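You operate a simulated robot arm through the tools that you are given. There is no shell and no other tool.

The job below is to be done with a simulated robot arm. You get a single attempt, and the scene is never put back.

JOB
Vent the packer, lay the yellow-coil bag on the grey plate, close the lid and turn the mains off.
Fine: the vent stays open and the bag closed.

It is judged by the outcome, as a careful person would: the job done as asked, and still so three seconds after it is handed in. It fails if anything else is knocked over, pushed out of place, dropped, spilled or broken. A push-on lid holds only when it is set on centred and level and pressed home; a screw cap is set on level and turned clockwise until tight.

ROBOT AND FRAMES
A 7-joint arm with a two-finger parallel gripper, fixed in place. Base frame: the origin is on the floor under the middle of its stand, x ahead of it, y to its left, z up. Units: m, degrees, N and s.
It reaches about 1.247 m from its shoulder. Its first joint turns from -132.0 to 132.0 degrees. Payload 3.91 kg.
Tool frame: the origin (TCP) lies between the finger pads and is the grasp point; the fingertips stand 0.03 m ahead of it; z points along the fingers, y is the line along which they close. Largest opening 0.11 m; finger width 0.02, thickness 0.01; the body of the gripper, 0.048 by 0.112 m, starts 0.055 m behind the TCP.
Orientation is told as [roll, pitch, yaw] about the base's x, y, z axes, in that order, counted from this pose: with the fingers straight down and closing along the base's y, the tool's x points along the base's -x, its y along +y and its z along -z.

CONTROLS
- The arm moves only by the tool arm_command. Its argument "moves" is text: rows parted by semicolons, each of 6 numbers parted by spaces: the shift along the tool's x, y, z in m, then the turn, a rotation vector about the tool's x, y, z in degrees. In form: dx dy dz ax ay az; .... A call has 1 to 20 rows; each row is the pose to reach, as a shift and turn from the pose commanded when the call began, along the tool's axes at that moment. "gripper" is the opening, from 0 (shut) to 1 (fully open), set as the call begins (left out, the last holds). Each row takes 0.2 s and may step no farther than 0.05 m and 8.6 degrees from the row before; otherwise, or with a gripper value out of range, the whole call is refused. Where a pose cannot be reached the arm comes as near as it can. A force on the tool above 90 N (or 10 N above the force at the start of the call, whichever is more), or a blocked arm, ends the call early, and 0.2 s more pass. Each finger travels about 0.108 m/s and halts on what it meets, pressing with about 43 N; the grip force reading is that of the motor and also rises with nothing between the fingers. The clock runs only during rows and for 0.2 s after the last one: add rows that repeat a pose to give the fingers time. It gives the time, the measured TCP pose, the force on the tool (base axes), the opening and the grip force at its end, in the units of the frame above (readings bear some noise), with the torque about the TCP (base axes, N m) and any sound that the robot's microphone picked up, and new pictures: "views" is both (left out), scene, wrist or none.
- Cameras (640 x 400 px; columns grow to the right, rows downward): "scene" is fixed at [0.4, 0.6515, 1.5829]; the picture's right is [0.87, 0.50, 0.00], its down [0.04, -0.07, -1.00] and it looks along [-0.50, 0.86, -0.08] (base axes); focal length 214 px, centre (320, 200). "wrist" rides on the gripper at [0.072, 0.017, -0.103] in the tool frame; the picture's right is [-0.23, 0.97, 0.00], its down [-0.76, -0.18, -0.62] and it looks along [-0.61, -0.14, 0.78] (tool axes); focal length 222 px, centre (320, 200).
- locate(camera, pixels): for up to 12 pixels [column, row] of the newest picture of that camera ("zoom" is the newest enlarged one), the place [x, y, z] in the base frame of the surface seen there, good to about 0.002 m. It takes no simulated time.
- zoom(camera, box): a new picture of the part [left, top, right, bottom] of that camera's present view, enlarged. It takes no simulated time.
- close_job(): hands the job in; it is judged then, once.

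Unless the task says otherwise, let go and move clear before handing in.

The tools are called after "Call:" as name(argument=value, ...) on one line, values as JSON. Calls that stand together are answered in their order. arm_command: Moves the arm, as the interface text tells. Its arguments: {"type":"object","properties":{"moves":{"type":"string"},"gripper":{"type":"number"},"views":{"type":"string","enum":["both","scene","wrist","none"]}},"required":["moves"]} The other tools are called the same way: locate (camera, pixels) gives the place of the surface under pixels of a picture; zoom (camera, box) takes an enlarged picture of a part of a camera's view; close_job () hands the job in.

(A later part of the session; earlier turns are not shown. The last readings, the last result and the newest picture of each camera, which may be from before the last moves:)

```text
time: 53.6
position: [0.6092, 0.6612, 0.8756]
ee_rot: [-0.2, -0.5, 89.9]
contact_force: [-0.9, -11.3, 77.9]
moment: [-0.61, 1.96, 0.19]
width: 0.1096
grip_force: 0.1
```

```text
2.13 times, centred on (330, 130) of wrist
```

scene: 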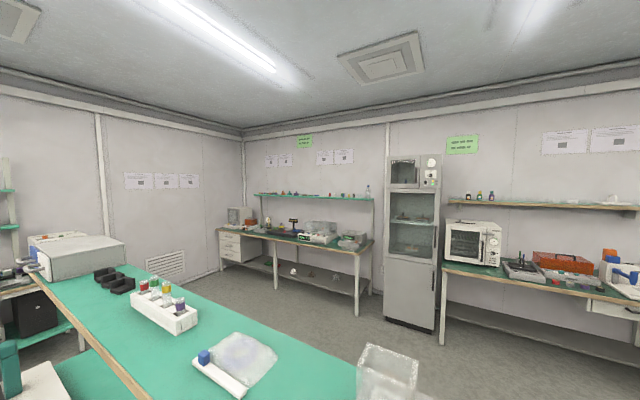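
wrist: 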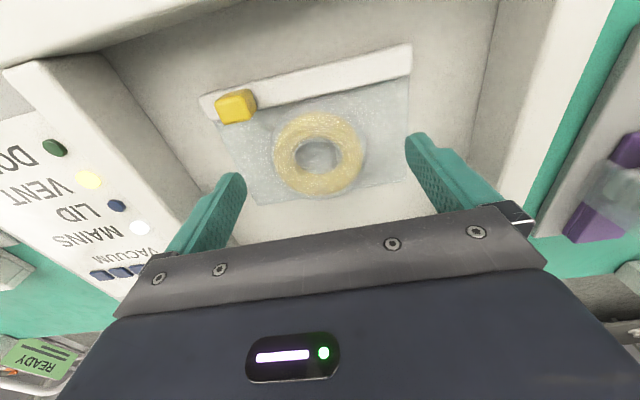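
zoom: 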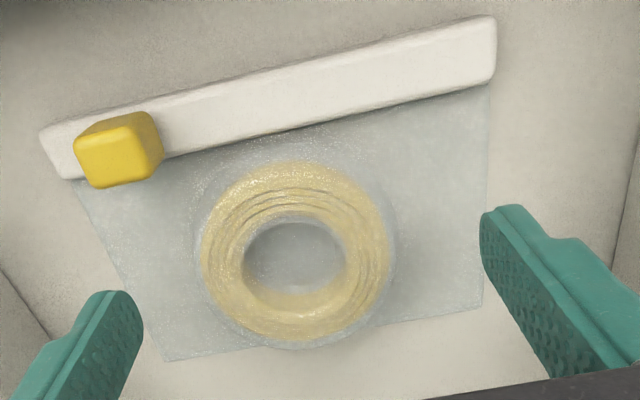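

At tip height z≈0.846 both fingers touch near the film's ends, so the pouch acts as a stiff block up to coil height, and a grip across the coil is not possible. I'll lift off, turn back, and retry the grip across strip front and rear edge with the fingertips right at floor level.

Call:
arm_command(moves="0 0 -0.03 0 0 0; 0 0 -0.06 0 0 7.5; 0 0 -0.07 0 0 15; 0 0 -0.07 0 0 22.5; 0 0 -0.07 0 0 30; 0 0 -0.07 0 0 37.5; 0 0 -0.07 0 0 45; 0 0 -0.07 0 0 52.5; 0 0 -0.07 0 0 60; 0 0 -0.07 0 0 67.5; 0 0 -0.07 0 0 75; 0 0 -0.07 0 0 82.5; 0 0 -0.07 0 0 90; 0 0 -0.07 0 0 90", views="wrist", gripper=1)

Call:
zoom(camera="wrist", box=[200, 20, 460, 200])

```text
time: 56.6
position: [0.6098, 0.6609, 0.9402]
ee_rot: [0.0, 0.1, -0.2]
contact_force: [-0.3, 0.8, -0.1]
moment: [-0.03, -0.01, 0.02]
width: 0.11
grip_force: 0.2
```

wrist: 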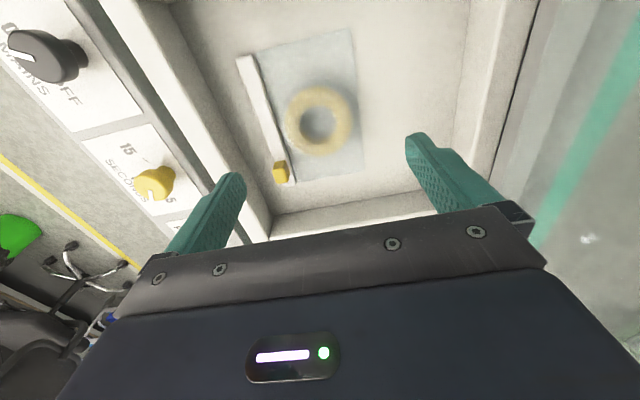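

```text
2.22 times, centred on (330, 110) of wrist
```

zoom: 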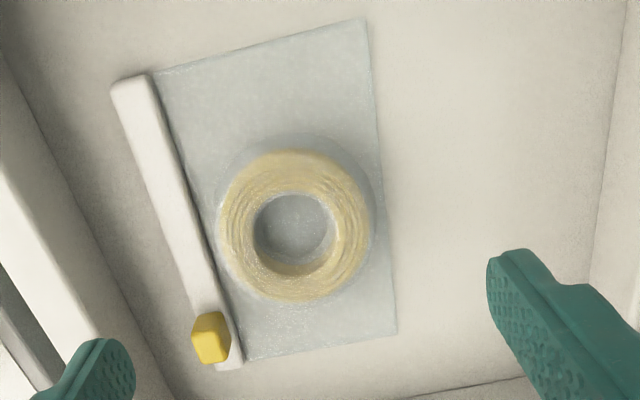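

Call:
locate(camera="zoom", pixels=[[130, 82], [118, 100], [150, 165], [170, 160], [200, 260], [222, 260], [210, 340], [230, 365], [360, 25], [370, 100], [385, 220], [393, 325]])

```text
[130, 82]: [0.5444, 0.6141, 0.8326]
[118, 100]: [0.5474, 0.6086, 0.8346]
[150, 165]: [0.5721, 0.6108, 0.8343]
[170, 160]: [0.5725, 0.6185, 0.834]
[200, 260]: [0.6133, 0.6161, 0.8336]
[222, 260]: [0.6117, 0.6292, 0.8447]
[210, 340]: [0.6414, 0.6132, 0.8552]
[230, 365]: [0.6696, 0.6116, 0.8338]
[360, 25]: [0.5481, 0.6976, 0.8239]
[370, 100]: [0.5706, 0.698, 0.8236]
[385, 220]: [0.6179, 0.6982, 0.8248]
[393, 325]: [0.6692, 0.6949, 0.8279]
```

Bag now: strip front y≈0.607, rear edge y≈0.698, x 0.543–0.672. I'll descend centred at y 0.6525 until the tips are just above the floor (TCP z≈0.854).

Call:
arm_command(moves="0.0018 -0.0084 0.03 0 0 0; 0.0018 -0.0084 0.055 0 0 0; 0.0018 -0.0084 0.07 0 0 0; 0.0018 -0.0084 0.078 0 0 0; 0.0018 -0.0084 0.083 0 0 0; 0.0018 -0.0084 0.086 0 0 0; 0.0018 -0.0084 0.086 0 0 0", views="wrist")

```text
time: 58.2
position: [0.6092, 0.6519, 0.8545]
ee_rot: [0.1, 0.1, -0.1]
contact_force: [-1.9, -1.9, 7.1]
moment: [-0.52, -0.01, -0.16]
width: 0.1102
grip_force: 0.1
```

wrist: 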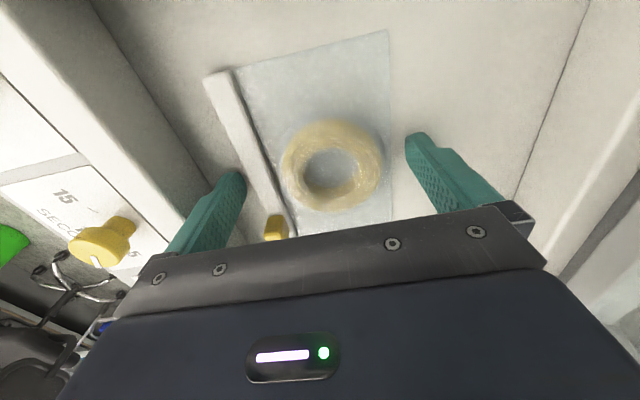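

The front fingertip just touches the chamber floor (7 N), so the pads now cover the full strip height. I'll close on the bag.

Call:
arm_command(moves="0 0 -0.0005 0 0 0; 0 0 -0.0005 0 0 0; 0 0 -0.0005 0 0 0; 0 0 -0.0005 0 0 0", views="wrist", gripper=0.3)

Call:
zoom(camera="wrist", box=[160, 80, 500, 240])

```text
time: 59.2
position: [0.6088, 0.6526, 0.8557]
ee_rot: [0.1, 0.1, -0.2]
contact_force: [-0.1, -2.6, 4.9]
moment: [-0.36, -0.16, -0.02]
width: 0.0936
grip_force: 43.0
```

wrist: 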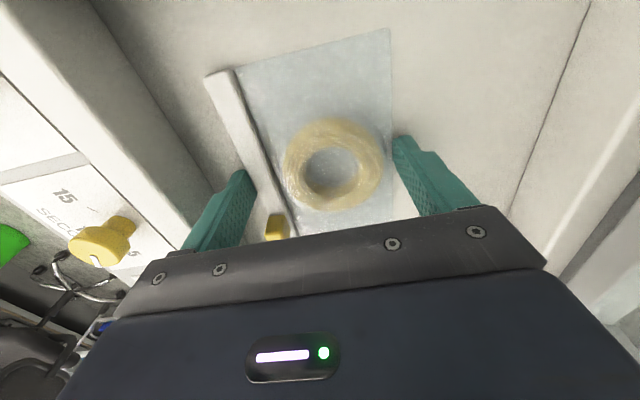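

```text
1.88 times, centred on (330, 160) of wrist
```

zoom: 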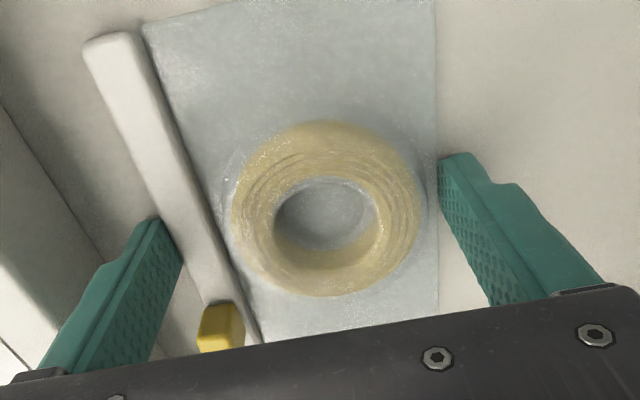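

The grip is 0.0936 m wide with only 5 N vertical load this time. I'll lift by a few millimetres and check the width still holds.

Call:
arm_command(moves="0 0 -0.002 0 0 0; 0 0 -0.004 0 0 0; 0 0 -0.006 0 0 0; 0 0 -0.006 0 0 0", views="wrist")

Call:
zoom(camera="wrist", box=[160, 80, 500, 240])

```text
time: 60.2
position: [0.6088, 0.6528, 0.8616]
ee_rot: [-0.1, 0.1, -0.1]
contact_force: [0.4, 0.0, -0.5]
moment: [0.01, -0.03, 0.01]
width: 0.0938
grip_force: 43.1
```

wrist: 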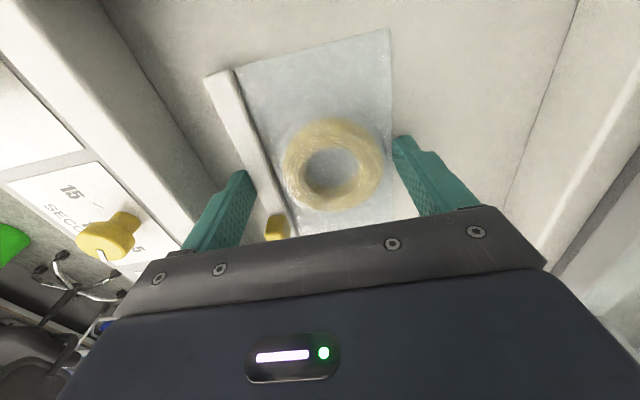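

```text
1.88 times, centred on (330, 160) of wrist
```

zoom: 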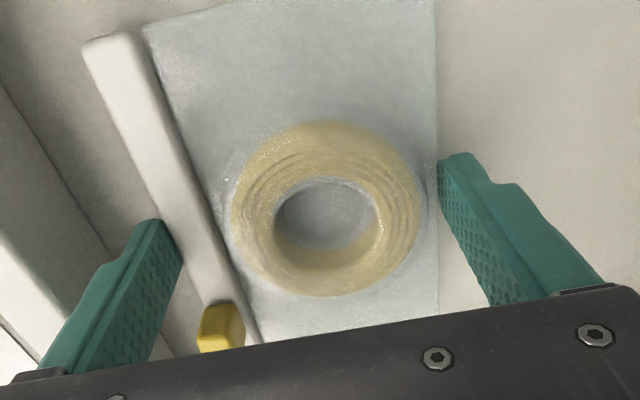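

The bag stays at the same pixels relative to the fingers, so it is coming up with them. I'll continue lifting gently to well above the chamber rim.

Call:
arm_command(moves="0 0 -0.004 0 0 0; 0 0 -0.01 0 0 0; 0 0 -0.018 0 0 0; 0 0 -0.028 0 0 0; 0 0 -0.04 0 0 0; 0 0 -0.054 0 0 0; 0 0 -0.07 0 0 0; 0 0 -0.086 0 0 0; 0 0 -0.1 0 0 0; 0 0 -0.11 0 0 0; 0 0 -0.11 0 0 0", views="wrist")

Call:
zoom(camera="wrist", box=[160, 40, 500, 240])

```text
time: 62.6
position: [0.607, 0.6545, 0.9723]
ee_rot: [0.0, 0.0, -0.1]
contact_force: [-0.2, 1.0, -0.6]
moment: [0.01, 0.0, 0.0]
width: 0.0939
grip_force: 42.9
```

wrist: 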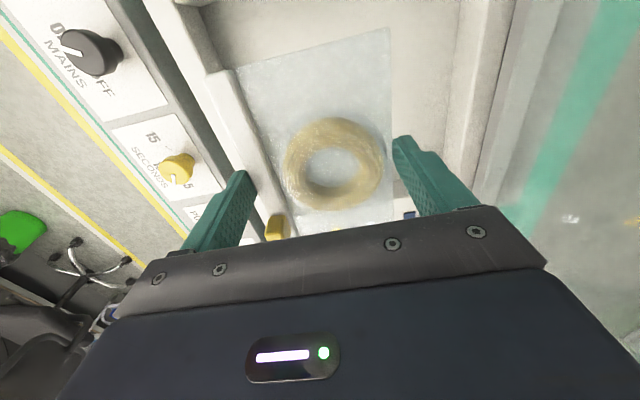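

```text
1.88 times, centred on (330, 140) of wrist
```

zoom: 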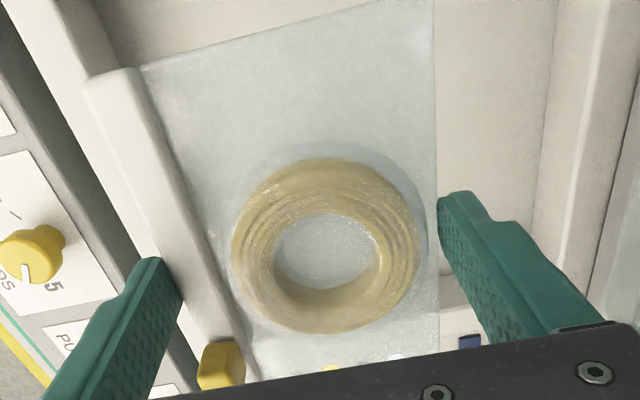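

The bag is held level and steady (width 0.0939). I'll carry it at a gentle pace to a staging point beside the grey plate, about (0.10, 0.45, 1.08), where the plate can be seen past the bag.

Call:
arm_command(moves="0.02 -0.008 -0.01 0 0 0; 0.05 -0.02 -0.02 0 0 0; 0.083 -0.033 -0.03 0 0 0; 0.117 -0.047 -0.04 0 0 0; 0.151 -0.061 -0.048 0 0 0; 0.185 -0.075 -0.055 0 0 0; 0.219 -0.089 -0.062 0 0 0; 0.253 -0.102 -0.069 0 0 0; 0.287 -0.116 -0.075 0 0 0; 0.321 -0.13 -0.081 0 0 0; 0.355 -0.144 -0.087 0 0 0; 0.389 -0.157 -0.092 0 0 0; 0.423 -0.171 -0.097 0 0 0; 0.455 -0.184 -0.102 0 0 0; 0.485 -0.196 -0.106 0 0 0; 0.507 -0.2045 -0.108 0 0 0; 0.507 -0.2045 -0.108 0 0 0", views="both")

Call:
zoom(camera="wrist", box=[380, 0, 580, 160])

```text
time: 66.2
position: [0.1022, 0.4486, 1.0795]
ee_rot: [0.0, 0.1, -0.1]
contact_force: [0.2, -0.7, 0.8]
moment: [-0.02, -0.03, -0.01]
width: 0.0938
grip_force: 43.3
```

scene: 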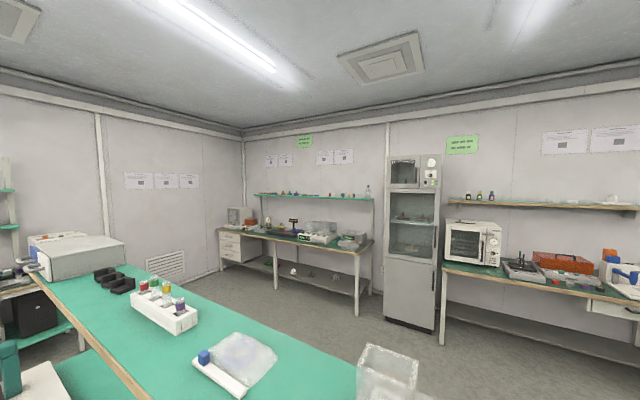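
wrist: 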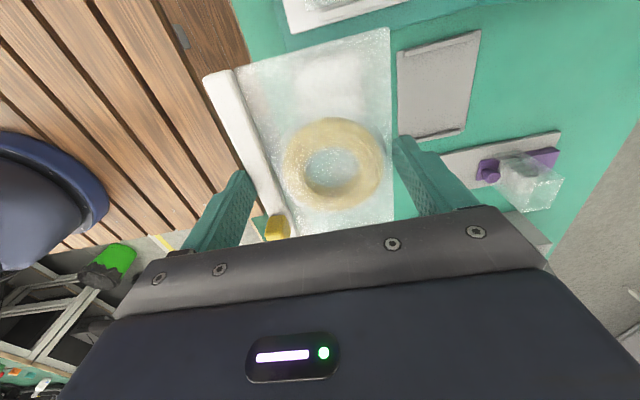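

```text
2.50 times, centred on (480, 80) of wrist
```

zoom: 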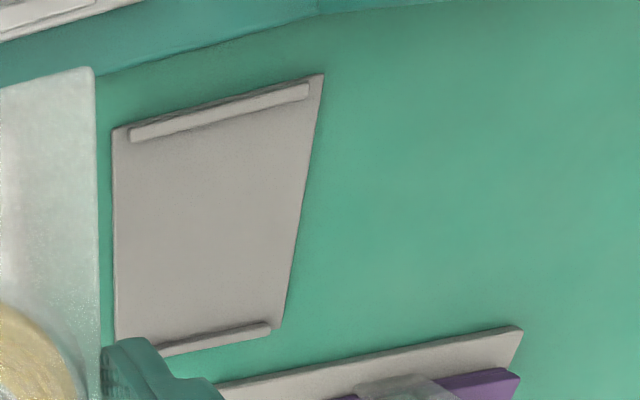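

Call:
locate(camera="zoom", pixels=[[118, 130], [320, 78], [280, 325], [120, 345], [135, 140], [305, 95], [220, 118], [220, 125], [200, 335], [200, 345], [215, 230], [265, 325]])

Call:
zoom(camera="wrist", box=[390, 20, 490, 90])

```text
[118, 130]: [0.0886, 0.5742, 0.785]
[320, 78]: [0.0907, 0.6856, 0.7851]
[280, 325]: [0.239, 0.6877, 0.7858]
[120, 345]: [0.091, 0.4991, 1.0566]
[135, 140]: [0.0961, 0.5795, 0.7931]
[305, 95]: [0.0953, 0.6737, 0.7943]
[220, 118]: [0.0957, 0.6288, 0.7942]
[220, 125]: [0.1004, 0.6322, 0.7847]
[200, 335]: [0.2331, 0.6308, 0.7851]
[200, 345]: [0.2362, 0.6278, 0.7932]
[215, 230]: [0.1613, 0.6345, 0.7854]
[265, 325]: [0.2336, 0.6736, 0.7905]
```

```text
5.71 times, centred on (440, 55) of wrist
```

zoom: 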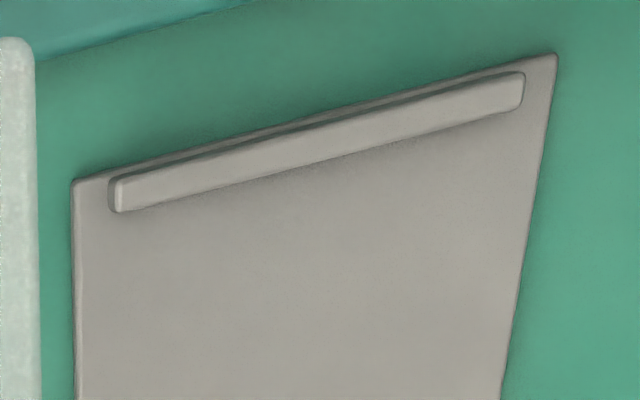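

The plate's inner bed between its lips runs x≈0.1004–0.2325 (0.132 m), y 0.574–0.687, top z 0.785; the bag is about 0.128 m long, so it should fit between the lips. I'll measure exactly where the bag sits in the grip.

Call:
zoom(camera="wrist", box=[190, 20, 290, 100])

Call:
locate(camera="zoom", pixels=[[170, 250], [90, 290], [120, 300], [200, 255], [290, 235], [300, 222], [420, 190], [580, 150], [160, 242], [110, 262], [250, 300], [330, 260]])

Call:
zoom(camera="wrist", box=[240, 160, 420, 250])

```text
5.00 times, centred on (240, 60) of wrist
```

zoom: 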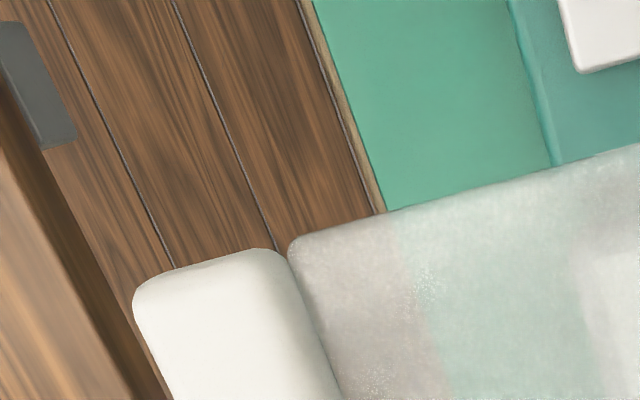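

```text
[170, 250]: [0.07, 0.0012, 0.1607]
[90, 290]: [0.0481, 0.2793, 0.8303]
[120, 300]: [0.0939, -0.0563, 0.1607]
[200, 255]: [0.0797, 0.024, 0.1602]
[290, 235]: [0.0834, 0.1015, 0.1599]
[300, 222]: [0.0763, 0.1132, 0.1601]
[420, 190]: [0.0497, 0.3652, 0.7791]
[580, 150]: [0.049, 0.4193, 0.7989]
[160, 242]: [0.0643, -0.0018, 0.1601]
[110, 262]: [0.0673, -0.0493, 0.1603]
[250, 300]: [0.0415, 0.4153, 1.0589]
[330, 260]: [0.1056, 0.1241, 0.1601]
```

```text
3.56 times, centred on (330, 205) of wrist
```

zoom: 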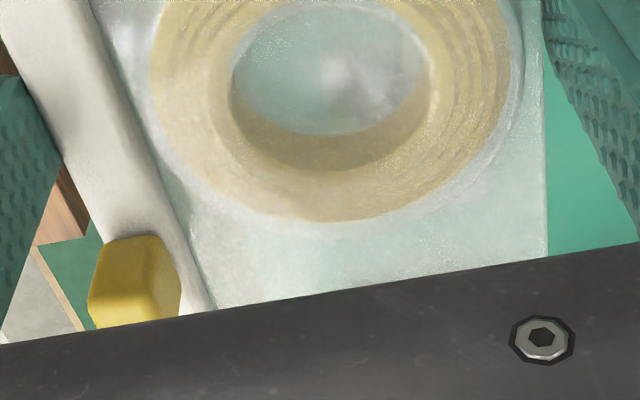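

I'll repeat the zoom at the strip's -x end and locate points on the bag itself.

Call:
zoom(camera="wrist", box=[190, 20, 290, 100])

Call:
locate(camera="zoom", pixels=[[265, 254], [180, 272], [220, 265], [150, 300], [230, 300], [310, 245], [360, 240], [400, 222], [480, 205], [560, 180], [230, 350], [165, 350]])

```text
5.00 times, centred on (240, 60) of wrist
```

zoom: 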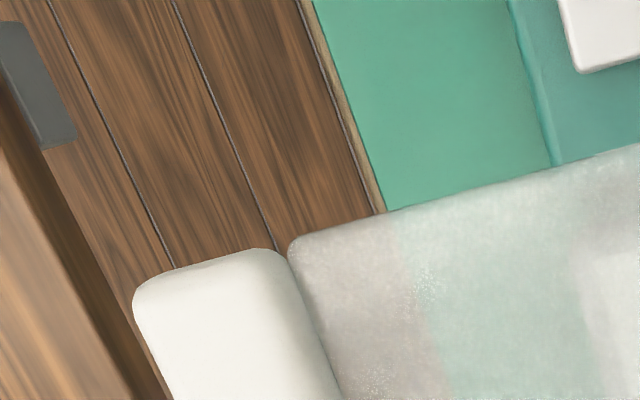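

```text
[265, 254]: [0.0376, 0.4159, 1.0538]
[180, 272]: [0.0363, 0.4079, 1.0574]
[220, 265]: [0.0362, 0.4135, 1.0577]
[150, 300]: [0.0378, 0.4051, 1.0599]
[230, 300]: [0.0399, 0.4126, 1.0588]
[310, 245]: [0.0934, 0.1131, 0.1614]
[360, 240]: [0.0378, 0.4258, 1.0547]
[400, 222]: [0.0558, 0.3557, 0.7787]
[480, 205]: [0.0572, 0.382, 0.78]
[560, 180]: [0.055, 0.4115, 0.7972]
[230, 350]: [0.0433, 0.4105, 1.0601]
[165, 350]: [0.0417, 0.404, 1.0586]
```

The bag's -x end is 0.066 m behind the TCP and its bottom about 0.0295 m below it. Before going over the plate I'll check the height of the teal machine next to it.

Call:
locate(camera="wrist", pixels=[[400, 10], [430, 5], [470, 3], [340, 10], [290, 15], [250, 5], [500, 3], [540, 140], [500, 165], [545, 185], [600, 60], [440, 155]])

Call:
zoom(camera="wrist", box=[240, 0, 640, 200])

```text
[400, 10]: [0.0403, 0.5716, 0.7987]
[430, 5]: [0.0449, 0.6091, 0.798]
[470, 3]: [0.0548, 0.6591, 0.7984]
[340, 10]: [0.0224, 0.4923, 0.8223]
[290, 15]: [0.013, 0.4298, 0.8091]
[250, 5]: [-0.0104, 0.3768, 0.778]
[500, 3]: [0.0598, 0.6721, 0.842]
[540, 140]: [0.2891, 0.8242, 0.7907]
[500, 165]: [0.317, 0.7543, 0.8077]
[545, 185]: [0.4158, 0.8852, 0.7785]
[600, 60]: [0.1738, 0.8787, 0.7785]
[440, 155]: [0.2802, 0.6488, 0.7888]
```

```text
1.60 times, centred on (440, 100) of wrist
```

zoom: 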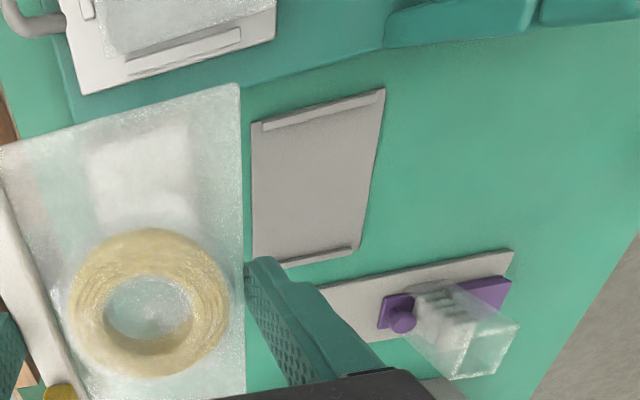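

The teal machine's base is z≈0.798, with a step reaching at least 0.842 near (0.06, 0.67). I'll draw back a little to see how tall that part is before lowering the bag next to it.

Call:
arm_command(moves="0.025 -0.008 -0.01 0 0 0; 0.055 -0.016 -0.02 0 0 0; 0.085 -0.024 -0.03 0 0 0; 0.115 -0.032 -0.04 0 0 0; 0.14 -0.04 -0.05 0 0 0; 0.14 -0.04 -0.05 0 0 0", views="wrist")

Call:
zoom(camera="wrist", box=[380, 0, 640, 160])

```text
time: 67.6
position: [-0.0382, 0.4094, 1.132]
ee_rot: [0.0, 0.1, -0.1]
contact_force: [-0.7, 0.3, 0.0]
moment: [-0.03, 0.01, 0.03]
width: 0.0938
grip_force: 43.0
```

wrist: 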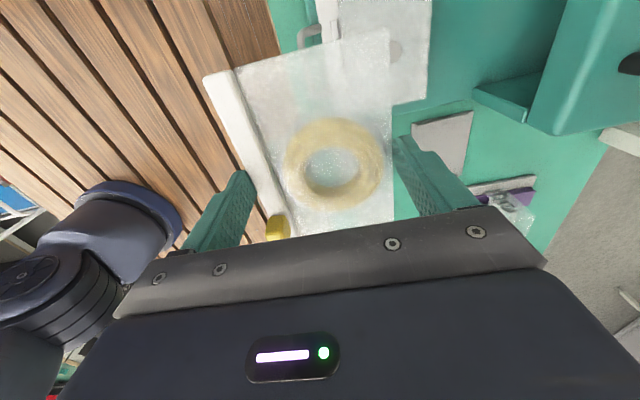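

```text
2.46 times, centred on (510, 80) of wrist
```

zoom: 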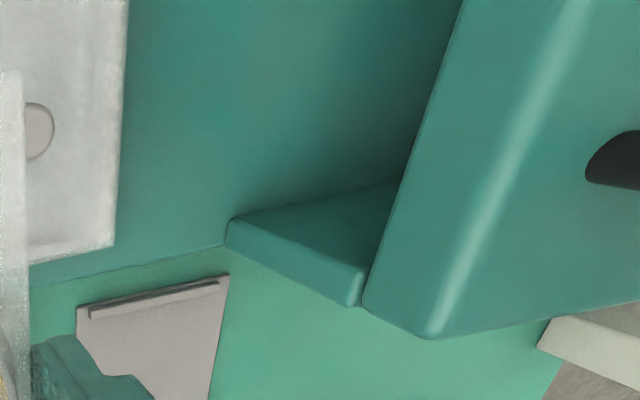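

Call:
locate(camera="zoom", pixels=[[300, 240], [350, 280], [355, 300], [235, 225], [430, 325], [370, 295], [390, 310], [440, 280], [450, 100], [600, 280], [380, 200], [110, 200]])

```text
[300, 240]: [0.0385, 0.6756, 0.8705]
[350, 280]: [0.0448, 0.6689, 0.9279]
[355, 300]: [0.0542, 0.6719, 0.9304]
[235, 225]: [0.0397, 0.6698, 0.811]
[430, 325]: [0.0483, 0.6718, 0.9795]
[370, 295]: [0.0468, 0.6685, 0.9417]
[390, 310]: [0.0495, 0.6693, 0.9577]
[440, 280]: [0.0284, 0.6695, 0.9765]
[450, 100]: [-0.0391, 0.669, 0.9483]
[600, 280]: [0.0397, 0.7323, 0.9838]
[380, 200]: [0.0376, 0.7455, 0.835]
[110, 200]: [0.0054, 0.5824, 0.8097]
```

The machine's tall part tops out at z≈0.98 at x<0.055, y>0.667, so the gripper (camera at x≈0.096) clears it when over the plate. I'll carry the bag over the plate's centre at height.

Call:
arm_command(moves="-0.015 0.016 0.002 0 0 0; -0.04 0.043 0.005 0 0 0; -0.066 0.071 0.009 0 0 0; -0.092 0.099 0.013 0 0 0; -0.118 0.127 0.017 0 0 0; -0.144 0.155 0.021 0 0 0; -0.168 0.181 0.025 0 0 0; -0.19 0.204 0.03 0 0 0; -0.206 0.221 0.032 0 0 0; -0.206 0.221 0.032 0 0 0", views="wrist")

Call:
zoom(camera="wrist", box=[160, 0, 480, 240])

```text
time: 69.8
position: [0.168, 0.6308, 1.0953]
ee_rot: [0.1, 0.1, -0.1]
contact_force: [-0.1, -0.6, -0.2]
moment: [-0.02, -0.01, -0.02]
width: 0.0938
grip_force: 43.2
```

wrist: 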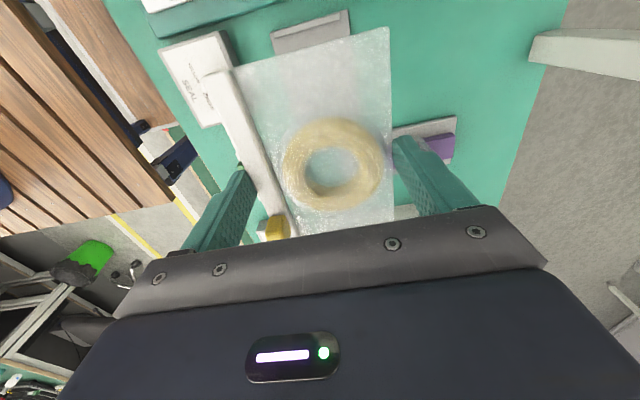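

```text
1.67 times, centred on (320, 120) of wrist
```

zoom: 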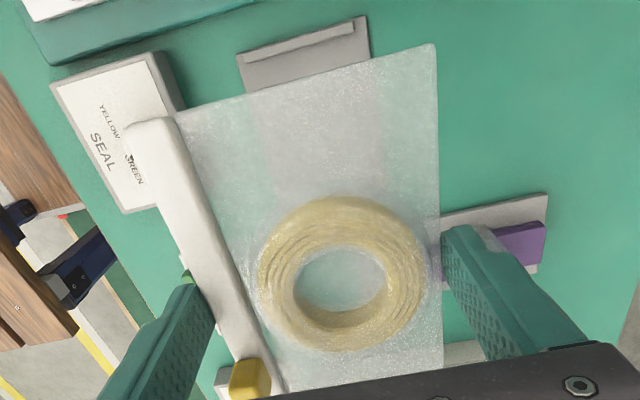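

The bag is above the plate. I'll lower to TCP z≈0.86 and check alignment with the lips.

Call:
arm_command(moves="0 0 0.02 0 0 0; 0 0 0.05 0 0 0; 0 0 0.08 0 0 0; 0 0 0.11 0 0 0; 0 0 0.14 0 0 0; 0 0 0.17 0 0 0; 0 0 0.2 0 0 0; 0 0 0.222 0 0 0; 0 0 0.235 0 0 0; 0 0 0.235 0 0 0", views="wrist")

Call:
zoom(camera="wrist", box=[160, 0, 480, 240])

```text
time: 72.0
position: [0.1687, 0.6305, 0.8619]
ee_rot: [0.0, 0.2, -0.1]
contact_force: [-0.4, 0.0, -0.8]
moment: [0.02, -0.02, -0.02]
width: 0.0937
grip_force: 42.8
```

wrist: 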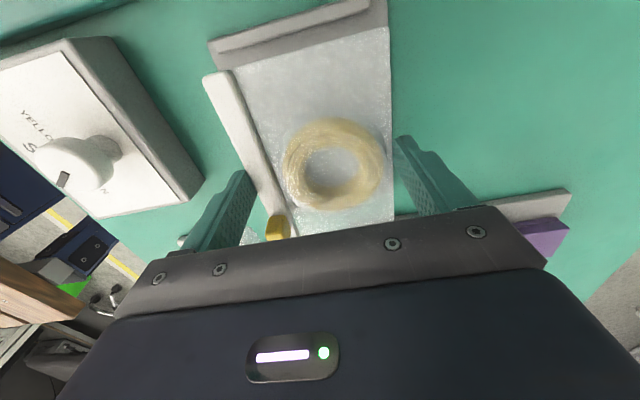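

```text
1.67 times, centred on (320, 120) of wrist
```

zoom: 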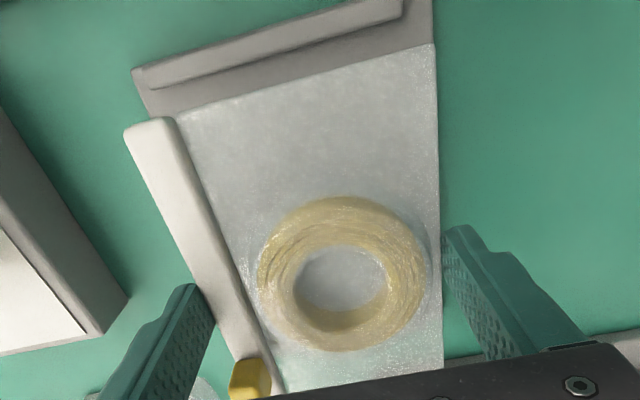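

I'll compare the bag's -x end with the plate's lip, and the bag's long sides with the plate's edges.

Call:
locate(camera="zoom", pixels=[[150, 125], [200, 118], [300, 80], [420, 50], [160, 85], [300, 45], [395, 12], [300, 65], [140, 75], [425, 20], [440, 200], [135, 140]])

Call:
zoom(camera="wrist", box=[200, 0, 400, 110])

```text
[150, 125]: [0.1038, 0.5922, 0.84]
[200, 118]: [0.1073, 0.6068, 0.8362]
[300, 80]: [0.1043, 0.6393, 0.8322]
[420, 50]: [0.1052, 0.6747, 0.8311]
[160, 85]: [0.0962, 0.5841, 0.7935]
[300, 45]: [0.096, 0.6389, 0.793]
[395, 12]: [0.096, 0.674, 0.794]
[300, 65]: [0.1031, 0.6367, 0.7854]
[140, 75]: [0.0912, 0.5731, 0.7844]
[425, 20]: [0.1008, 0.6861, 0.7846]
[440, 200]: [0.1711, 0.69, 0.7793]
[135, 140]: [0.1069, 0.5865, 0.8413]
```

```text
3.20 times, centred on (300, 55) of wrist
```

zoom: 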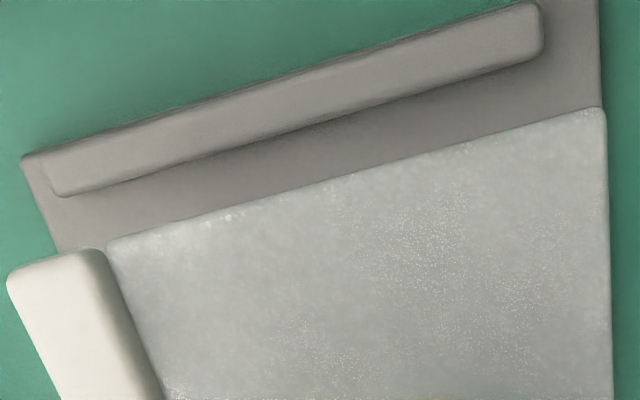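

I'll pin down the lip's inner edge and the bag's end more precisely in this closer view.

Call:
locate(camera="zoom", pixels=[[200, 155], [205, 168], [210, 178], [400, 95], [405, 108], [410, 118], [80, 255], [60, 265], [200, 218], [400, 160], [580, 112], [600, 112]])

```text
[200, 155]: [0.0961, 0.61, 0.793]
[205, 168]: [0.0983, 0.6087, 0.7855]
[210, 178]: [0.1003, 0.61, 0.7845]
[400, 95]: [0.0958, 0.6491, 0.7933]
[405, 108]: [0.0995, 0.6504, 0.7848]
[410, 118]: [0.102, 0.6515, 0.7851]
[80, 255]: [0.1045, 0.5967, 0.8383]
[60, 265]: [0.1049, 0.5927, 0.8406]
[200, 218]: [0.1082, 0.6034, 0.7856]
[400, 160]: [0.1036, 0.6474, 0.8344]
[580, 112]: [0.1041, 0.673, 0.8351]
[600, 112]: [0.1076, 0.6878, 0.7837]
```

The lip's inner edge is x≈0.0985 and the bag's end 0.1035, with the far lip at about 0.2335, so I'll shift 2 mm toward -x and lower to just above the plate.

Call:
arm_command(moves="0.002 0 0.01 0 0 0; 0.002 0 0.022 0 0 0; 0.002 0 0.032 0 0 0; 0.002 0 0.039 0 0 0; 0.002 0 0.0435 0 0 0; 0.002 0 0.0435 0 0 0", views="wrist")

Call:
zoom(camera="wrist", box=[180, 0, 440, 240])

```text
time: 73.4
position: [0.1653, 0.6291, 0.8185]
ee_rot: [0.0, 0.1, -0.1]
contact_force: [0.7, 0.5, -0.8]
moment: [-0.01, -0.02, 0.01]
width: 0.0941
grip_force: 43.1
```

wrist: 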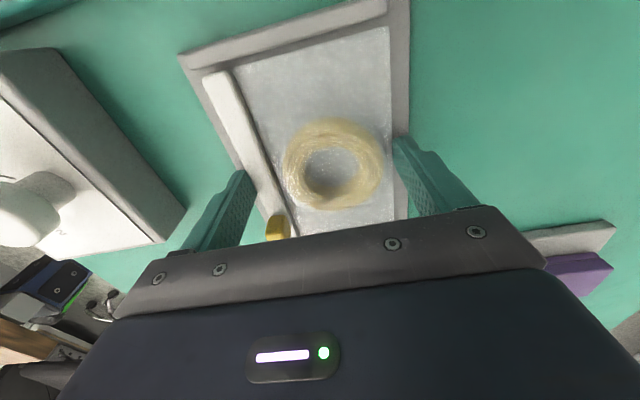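

```text
1.67 times, centred on (310, 120) of wrist
```

zoom: 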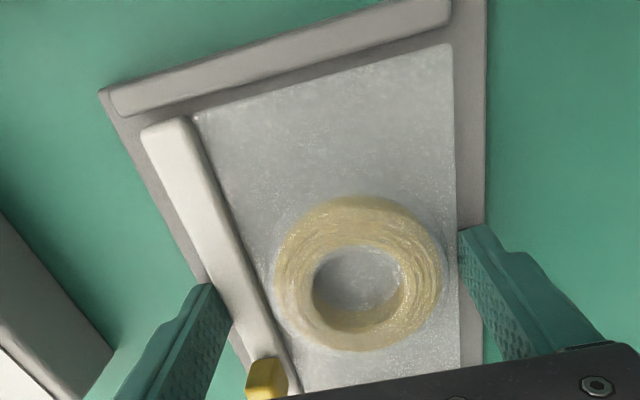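

The bag sits between plate edges, about 3 mm above the plate, with no contact yet. I'll check the lip gap and lower the rest.

Call:
locate(camera="zoom", pixels=[[165, 125], [150, 135], [300, 90], [430, 52], [300, 60], [200, 85], [215, 105], [440, 25], [120, 120], [475, 150]])

Call:
arm_command(moves="0 0 0.001 0 0 0; 0 0 0.002 0 0 0; 0 0 0.003 0 0 0; 0 0 0.003 0 0 0", views="wrist")

```text
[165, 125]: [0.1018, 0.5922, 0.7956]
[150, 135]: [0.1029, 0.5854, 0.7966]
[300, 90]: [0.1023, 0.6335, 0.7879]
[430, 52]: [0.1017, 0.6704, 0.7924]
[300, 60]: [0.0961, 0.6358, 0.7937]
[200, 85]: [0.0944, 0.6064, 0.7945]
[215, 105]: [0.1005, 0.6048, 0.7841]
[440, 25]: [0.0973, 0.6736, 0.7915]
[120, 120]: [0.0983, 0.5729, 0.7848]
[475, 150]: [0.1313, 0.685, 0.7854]
```

```text
time: 74.4
position: [0.1658, 0.6297, 0.816]
ee_rot: [0.1, 0.1, -0.1]
contact_force: [0.8, -2.3, 9.4]
moment: [-0.47, -0.42, -0.02]
width: 0.0939
grip_force: 42.9
```

wrist: 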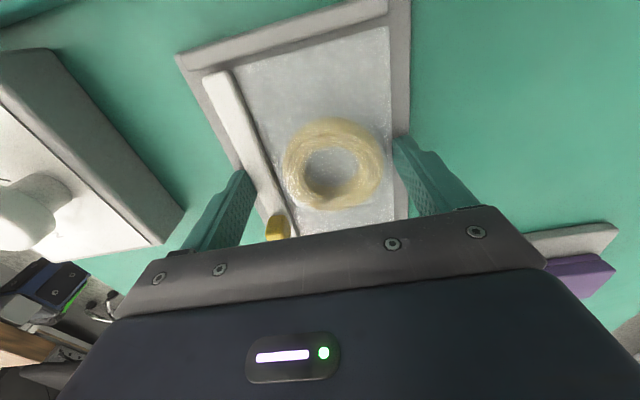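

Touchdown: 9 N with the bag resting on the plate. I'll open the fingers in place.

Call:
arm_command(moves="0 0 0 0 0 0; 0 0 0 0 0 0; 0 0 0 0 0 0", views="wrist", gripper=1)

Call:
zoom(camera="wrist", box=[180, 0, 440, 240])

```text
time: 75.2
position: [0.1661, 0.6302, 0.8159]
ee_rot: [0.2, 0.1, -0.2]
contact_force: [0.4, 1.3, 13.1]
moment: [-0.72, -0.15, 0.05]
width: 0.1091
grip_force: 0.0
```

wrist: 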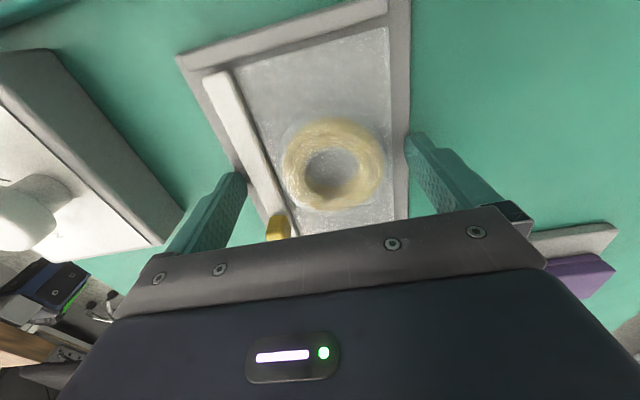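

```text
1.67 times, centred on (310, 120) of wrist
```

zoom: 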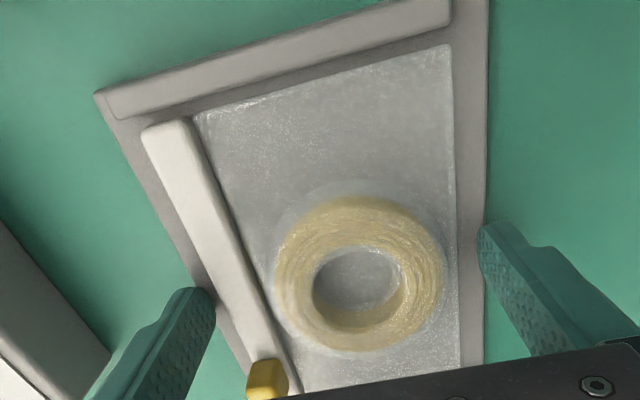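

The fingers are open and clear of the bag on both sides. I'll lift straight up and look at the result.

Call:
arm_command(moves="0 0 -0.01 0 0 0; 0 0 -0.03 0 0 0; 0 0 -0.06 0 0 0; 0 0 -0.1 0 0 0; 0.02 0 -0.14 0 0 0; 0.05 0 -0.18 0 0 0; 0.08 0 -0.22 0 0 0; 0.12 0 -0.25 0 0 0", views="wrist")

Call:
zoom(camera="wrist", box=[240, 40, 440, 200])

```text
time: 77.0
position: [0.047, 0.6302, 1.0684]
ee_rot: [0.1, 0.2, -0.2]
contact_force: [1.2, -1.0, -0.1]
moment: [-0.06, 0.04, 0.01]
width: 0.11
grip_force: 0.0
```

wrist: 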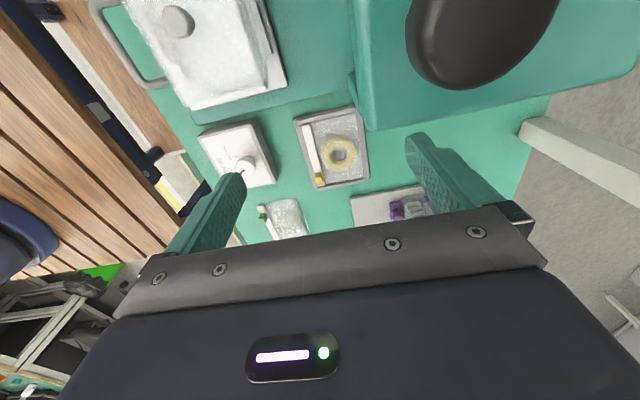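

```text
2.50 times, centred on (340, 120) of wrist
```

zoom: 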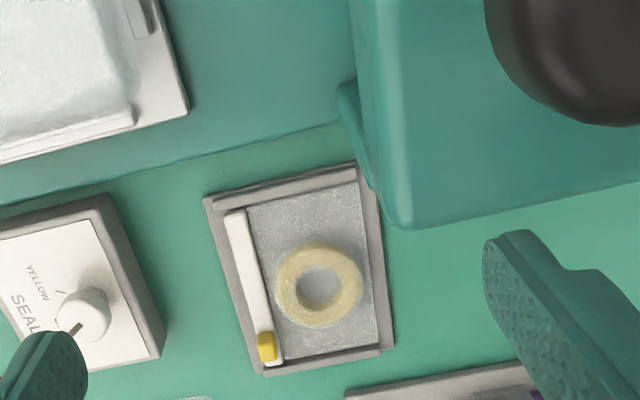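

The yellow-coil bag lies flat between the plate's lips with its clip in place, and nothing around it moved. Next is closing the lid: I'll travel back to the packer at height, turning the gripper 90° with fingers shut, so its slim side can fit under the shelf behind the handle bar.

Call:
arm_command(moves="-0.0432 -0.01 -0.0102 0 0 -6.92; -0.0863 -0.02 -0.0203 0 0 -13.85; -0.1295 -0.03 -0.0305 0 0 -20.77; -0.1726 -0.04 -0.0406 0 0 -27.69; -0.2158 -0.05 -0.0508 0 0 -34.6; -0.2589 -0.06 -0.0609 0 0 -41.5; -0.3021 -0.07 -0.0711 0 0 -48.5; -0.3452 -0.08 -0.0812 0 0 -55.4; -0.3884 -0.09 -0.0914 0 0 -62.3; -0.4315 -0.1 -0.1015 0 0 -69.2; -0.4747 -0.11 -0.1117 0 0 -76.15; -0.5178 -0.12 -0.1218 0 0 -83.1; -0.561 -0.13 -0.132 0 0 -90; -0.561 -0.13 -0.132 0 0 -90", views="wrist", gripper=0)

```text
time: 80.0
position: [0.6072, 0.4991, 1.1953]
ee_rot: [0.0, -0.1, 90.0]
contact_force: [0.6, -0.2, 0.4]
moment: [-0.03, -0.01, 0.01]
width: 0.0001
grip_force: 37.5
```

wrist: 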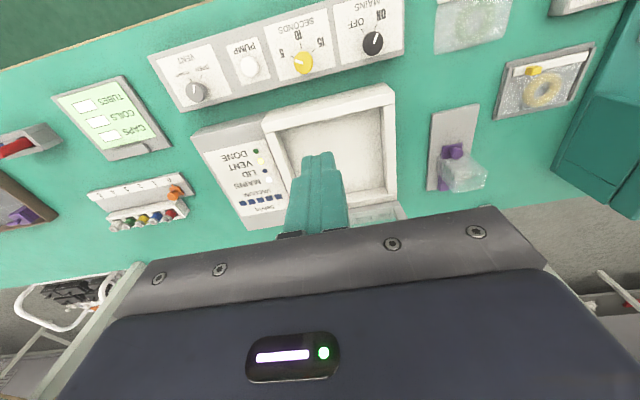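

The bench view shows the bag on the plate at (545, 85) and the empty open chamber. I'll tilt the fingers 45° toward the lid and come nearer to look at the handle's exact position.

Call:
arm_command(moves="-0.02 0 -0.004 0 -7.5 0; -0.04 0 -0.008 0 -15 0; -0.06 0 -0.012 0 -22.5 0; -0.08 0 -0.016 0 -30 0; -0.1 0 -0.02 0 -37.5 0; -0.12 0 -0.025 0 -45 0; -0.12 0 -0.025 0 -45 0", views="wrist")

Call:
zoom(camera="wrist", box=[200, 0, 480, 220])

```text
time: 81.6
position: [0.6069, 0.6188, 1.2221]
ee_rot: [0.2, -45.0, 89.9]
contact_force: [-0.2, -0.4, 0.9]
moment: [0.0, -0.02, 0.02]
width: 0.0
grip_force: 37.8
```

wrist: 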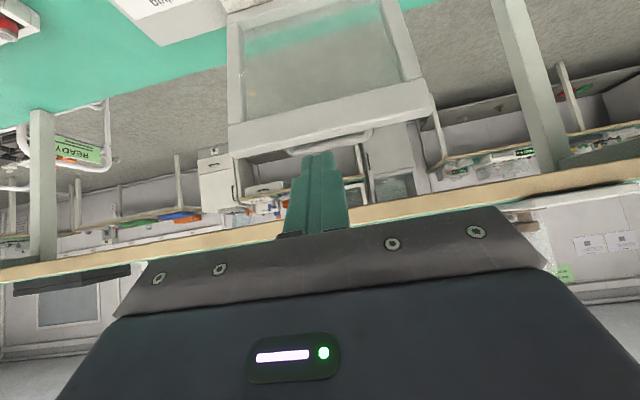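

```text
1.82 times, centred on (340, 110) of wrist
```

zoom: 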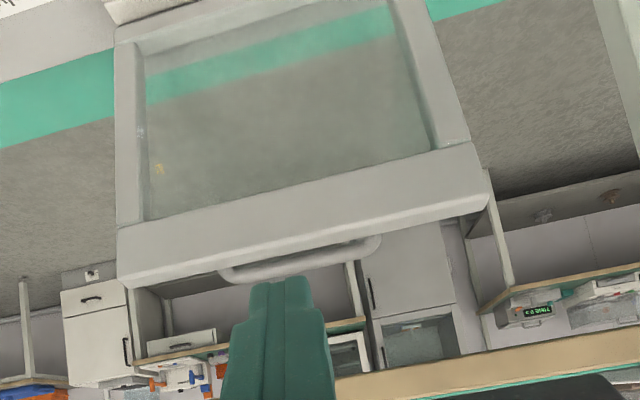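

The lid stands upright with the handle bar showing just past its top edge at zoom (300, 255), and the shelf's tan edge beyond. I'll locate these for the hook move.

Call:
locate(camera="zoom", pixels=[[260, 272], [310, 262], [355, 248], [240, 270], [370, 243], [300, 245], [300, 235], [300, 225], [300, 200], [200, 270], [560, 360], [600, 345]])

Call:
zoom(camera="wrist", box=[270, 110, 390, 180])

```text
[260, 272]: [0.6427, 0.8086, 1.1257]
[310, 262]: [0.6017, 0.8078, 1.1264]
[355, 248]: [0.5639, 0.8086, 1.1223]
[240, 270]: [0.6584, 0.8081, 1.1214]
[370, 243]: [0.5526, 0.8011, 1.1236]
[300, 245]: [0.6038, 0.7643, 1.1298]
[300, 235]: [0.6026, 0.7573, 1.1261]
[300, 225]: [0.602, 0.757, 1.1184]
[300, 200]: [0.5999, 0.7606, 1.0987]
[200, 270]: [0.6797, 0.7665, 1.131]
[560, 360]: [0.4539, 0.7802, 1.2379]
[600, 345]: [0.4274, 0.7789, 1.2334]
```

```text
5.33 times, centred on (330, 145) of wrist
```

zoom: 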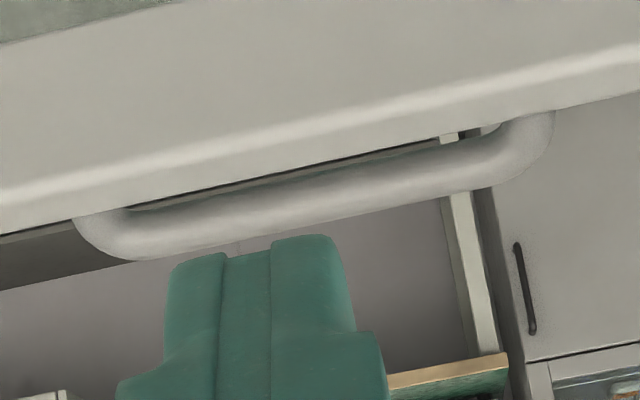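

The bar's centre is about (y 0.813, z 1.1235), the lid's top edge z≈1.131, and the shelf's lower front corner (0.780, 1.2225). A 60° tilt with the slim gripper side gives about 2.5 cm clearance to the shelf, so I'll set that tilt in front first.

Call:
arm_command(moves="-0.0157 0 0.0184 0 -5 0; -0.0315 0 0.0368 0 -10 0; -0.0472 0 0.0552 0 -15 0; -0.0472 0 0.0552 0 -15 0", views="wrist")

Call:
zoom(camera="wrist", box=[220, 40, 460, 220])

```text
time: 82.6
position: [0.6064, 0.6919, 1.2165]
ee_rot: [0.2, -60.1, 89.8]
contact_force: [-0.3, 0.0, 0.3]
moment: [0.0, 0.0, 0.01]
width: 0.0
grip_force: 38.1
```

wrist: 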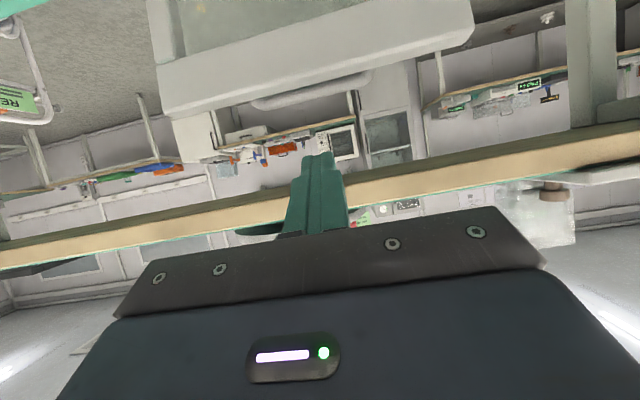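

```text
2.22 times, centred on (340, 130) of wrist
```

zoom: 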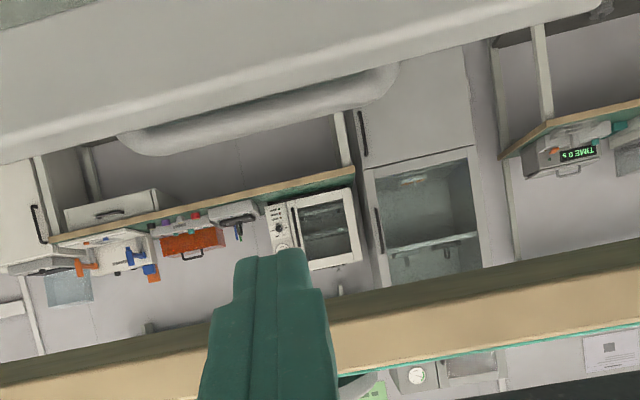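

Here the bar at zoom (260, 118) and the shelf's underside and edge at zoom (430, 320) are both in view. I'll check them once more before going in.

Call:
locate(camera="zoom", pixels=[[170, 148], [250, 130], [330, 108], [250, 120], [250, 140], [250, 85], [250, 60], [450, 300], [450, 310], [450, 270], [100, 355], [500, 335]])

```text
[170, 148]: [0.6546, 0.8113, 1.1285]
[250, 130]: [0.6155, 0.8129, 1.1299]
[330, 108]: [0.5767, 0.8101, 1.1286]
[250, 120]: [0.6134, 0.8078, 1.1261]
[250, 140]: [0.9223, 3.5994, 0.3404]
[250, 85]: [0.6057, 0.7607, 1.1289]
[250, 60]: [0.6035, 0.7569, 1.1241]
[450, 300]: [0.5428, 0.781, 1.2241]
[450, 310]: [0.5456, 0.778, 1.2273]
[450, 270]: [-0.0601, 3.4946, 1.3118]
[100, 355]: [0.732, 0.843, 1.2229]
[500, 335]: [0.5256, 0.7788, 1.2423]
```

The bar's centre is confirmed at (0.813, 1.124). I'll slide the closed fingers along their own axis, over the lid's edge and just past the bar.

Call:
arm_command(moves="0 0 0.035 0 0 0; 0 0 0.07 0 0 0; 0 0 0.1 0 0 0; 0 0 0.122 0 0 0; 0 0 0.139 0 0 0; 0 0 0.139 0 0 0", views="wrist")

Call:
zoom(camera="wrist", box=[200, 60, 440, 240])

```text
time: 84.0
position: [0.6049, 0.8126, 1.1476]
ee_rot: [0.2, -60.1, 89.6]
contact_force: [0.4, 0.6, 0.6]
moment: [-0.02, -0.02, 0.0]
width: 0.0001
grip_force: 36.9
```

wrist: 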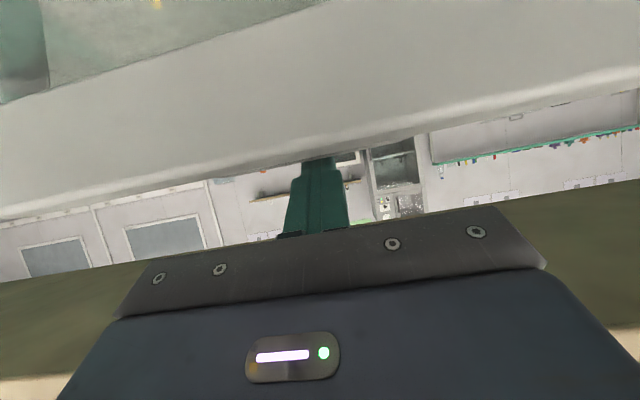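

```text
2.22 times, centred on (320, 150) of wrist
```

zoom: 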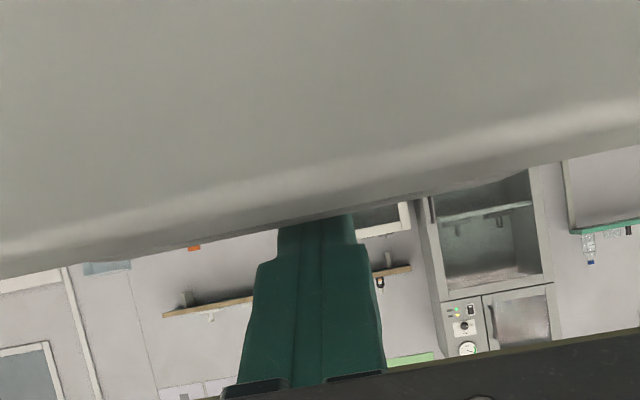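

The fingertips are past the bar with no contact. I'll pull along the lid's arc toward -y, from about 84° to 60°, watching the forces.

Call:
arm_command(moves="0.0094 0 -0.0074 0 0 0; 0.0138 0 -0.0145 0 0 0; 0.0194 0 -0.0232 0 0 0; 0.0252 0 -0.0319 0 0 0; 0.0316 0 -0.0401 0 0 0; 0.0381 0 -0.0482 0 0 0; 0.0523 0 -0.0633 0 0 0; 0.0678 0 -0.0771 0 0 0; 0.0678 0 -0.0771 0 0 0", views="wrist")

Call:
zoom(camera="wrist", box=[160, 20, 480, 240])

```text
time: 86.0
position: [0.6087, 0.7115, 1.1277]
ee_rot: [0.2, -60.0, 89.7]
contact_force: [-0.8, 0.3, -0.1]
moment: [-0.03, 0.0, -0.01]
width: 0.0
grip_force: 38.2
```

wrist: 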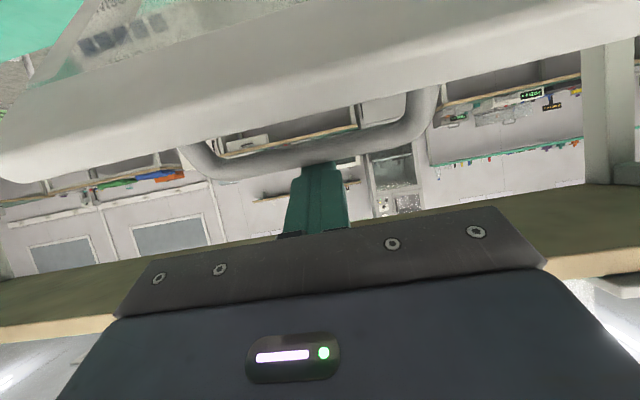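

```text
1.82 times, centred on (320, 130) of wrist
```

zoom: 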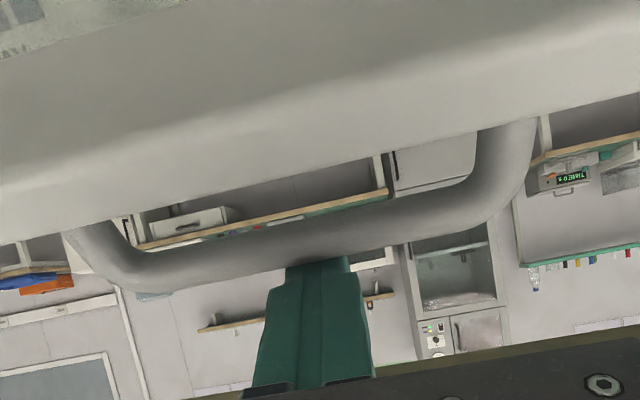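

The lid followed down to about 60° with almost no force. I'll continue down the arc to about 20°, reducing the tilt on the way.

Call:
arm_command(moves="0.016 0 -0.0117 0 3 0; 0.0331 0 -0.0217 0 6 0; 0.051 0 -0.0301 0 9 0; 0.0698 0 -0.0368 0 12 0; 0.0894 0 -0.0422 0 14 0; 0.1094 0 -0.0458 0 16 0; 0.1297 0 -0.0475 0 18 0; 0.1502 0 -0.0474 0 20 0; 0.1502 0 -0.0474 0 20 0", views="wrist")

```text
time: 88.0
position: [0.6065, 0.595, 1.0213]
ee_rot: [0.1, -40.0, 89.8]
contact_force: [0.4, 0.2, 0.9]
moment: [-0.01, 0.0, -0.02]
width: 0.0001
grip_force: 37.0
```

wrist: 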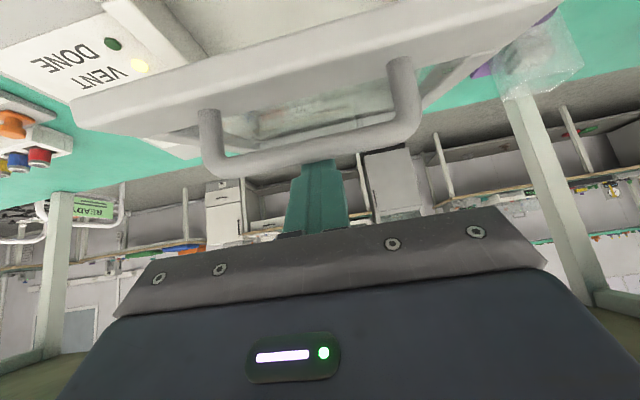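

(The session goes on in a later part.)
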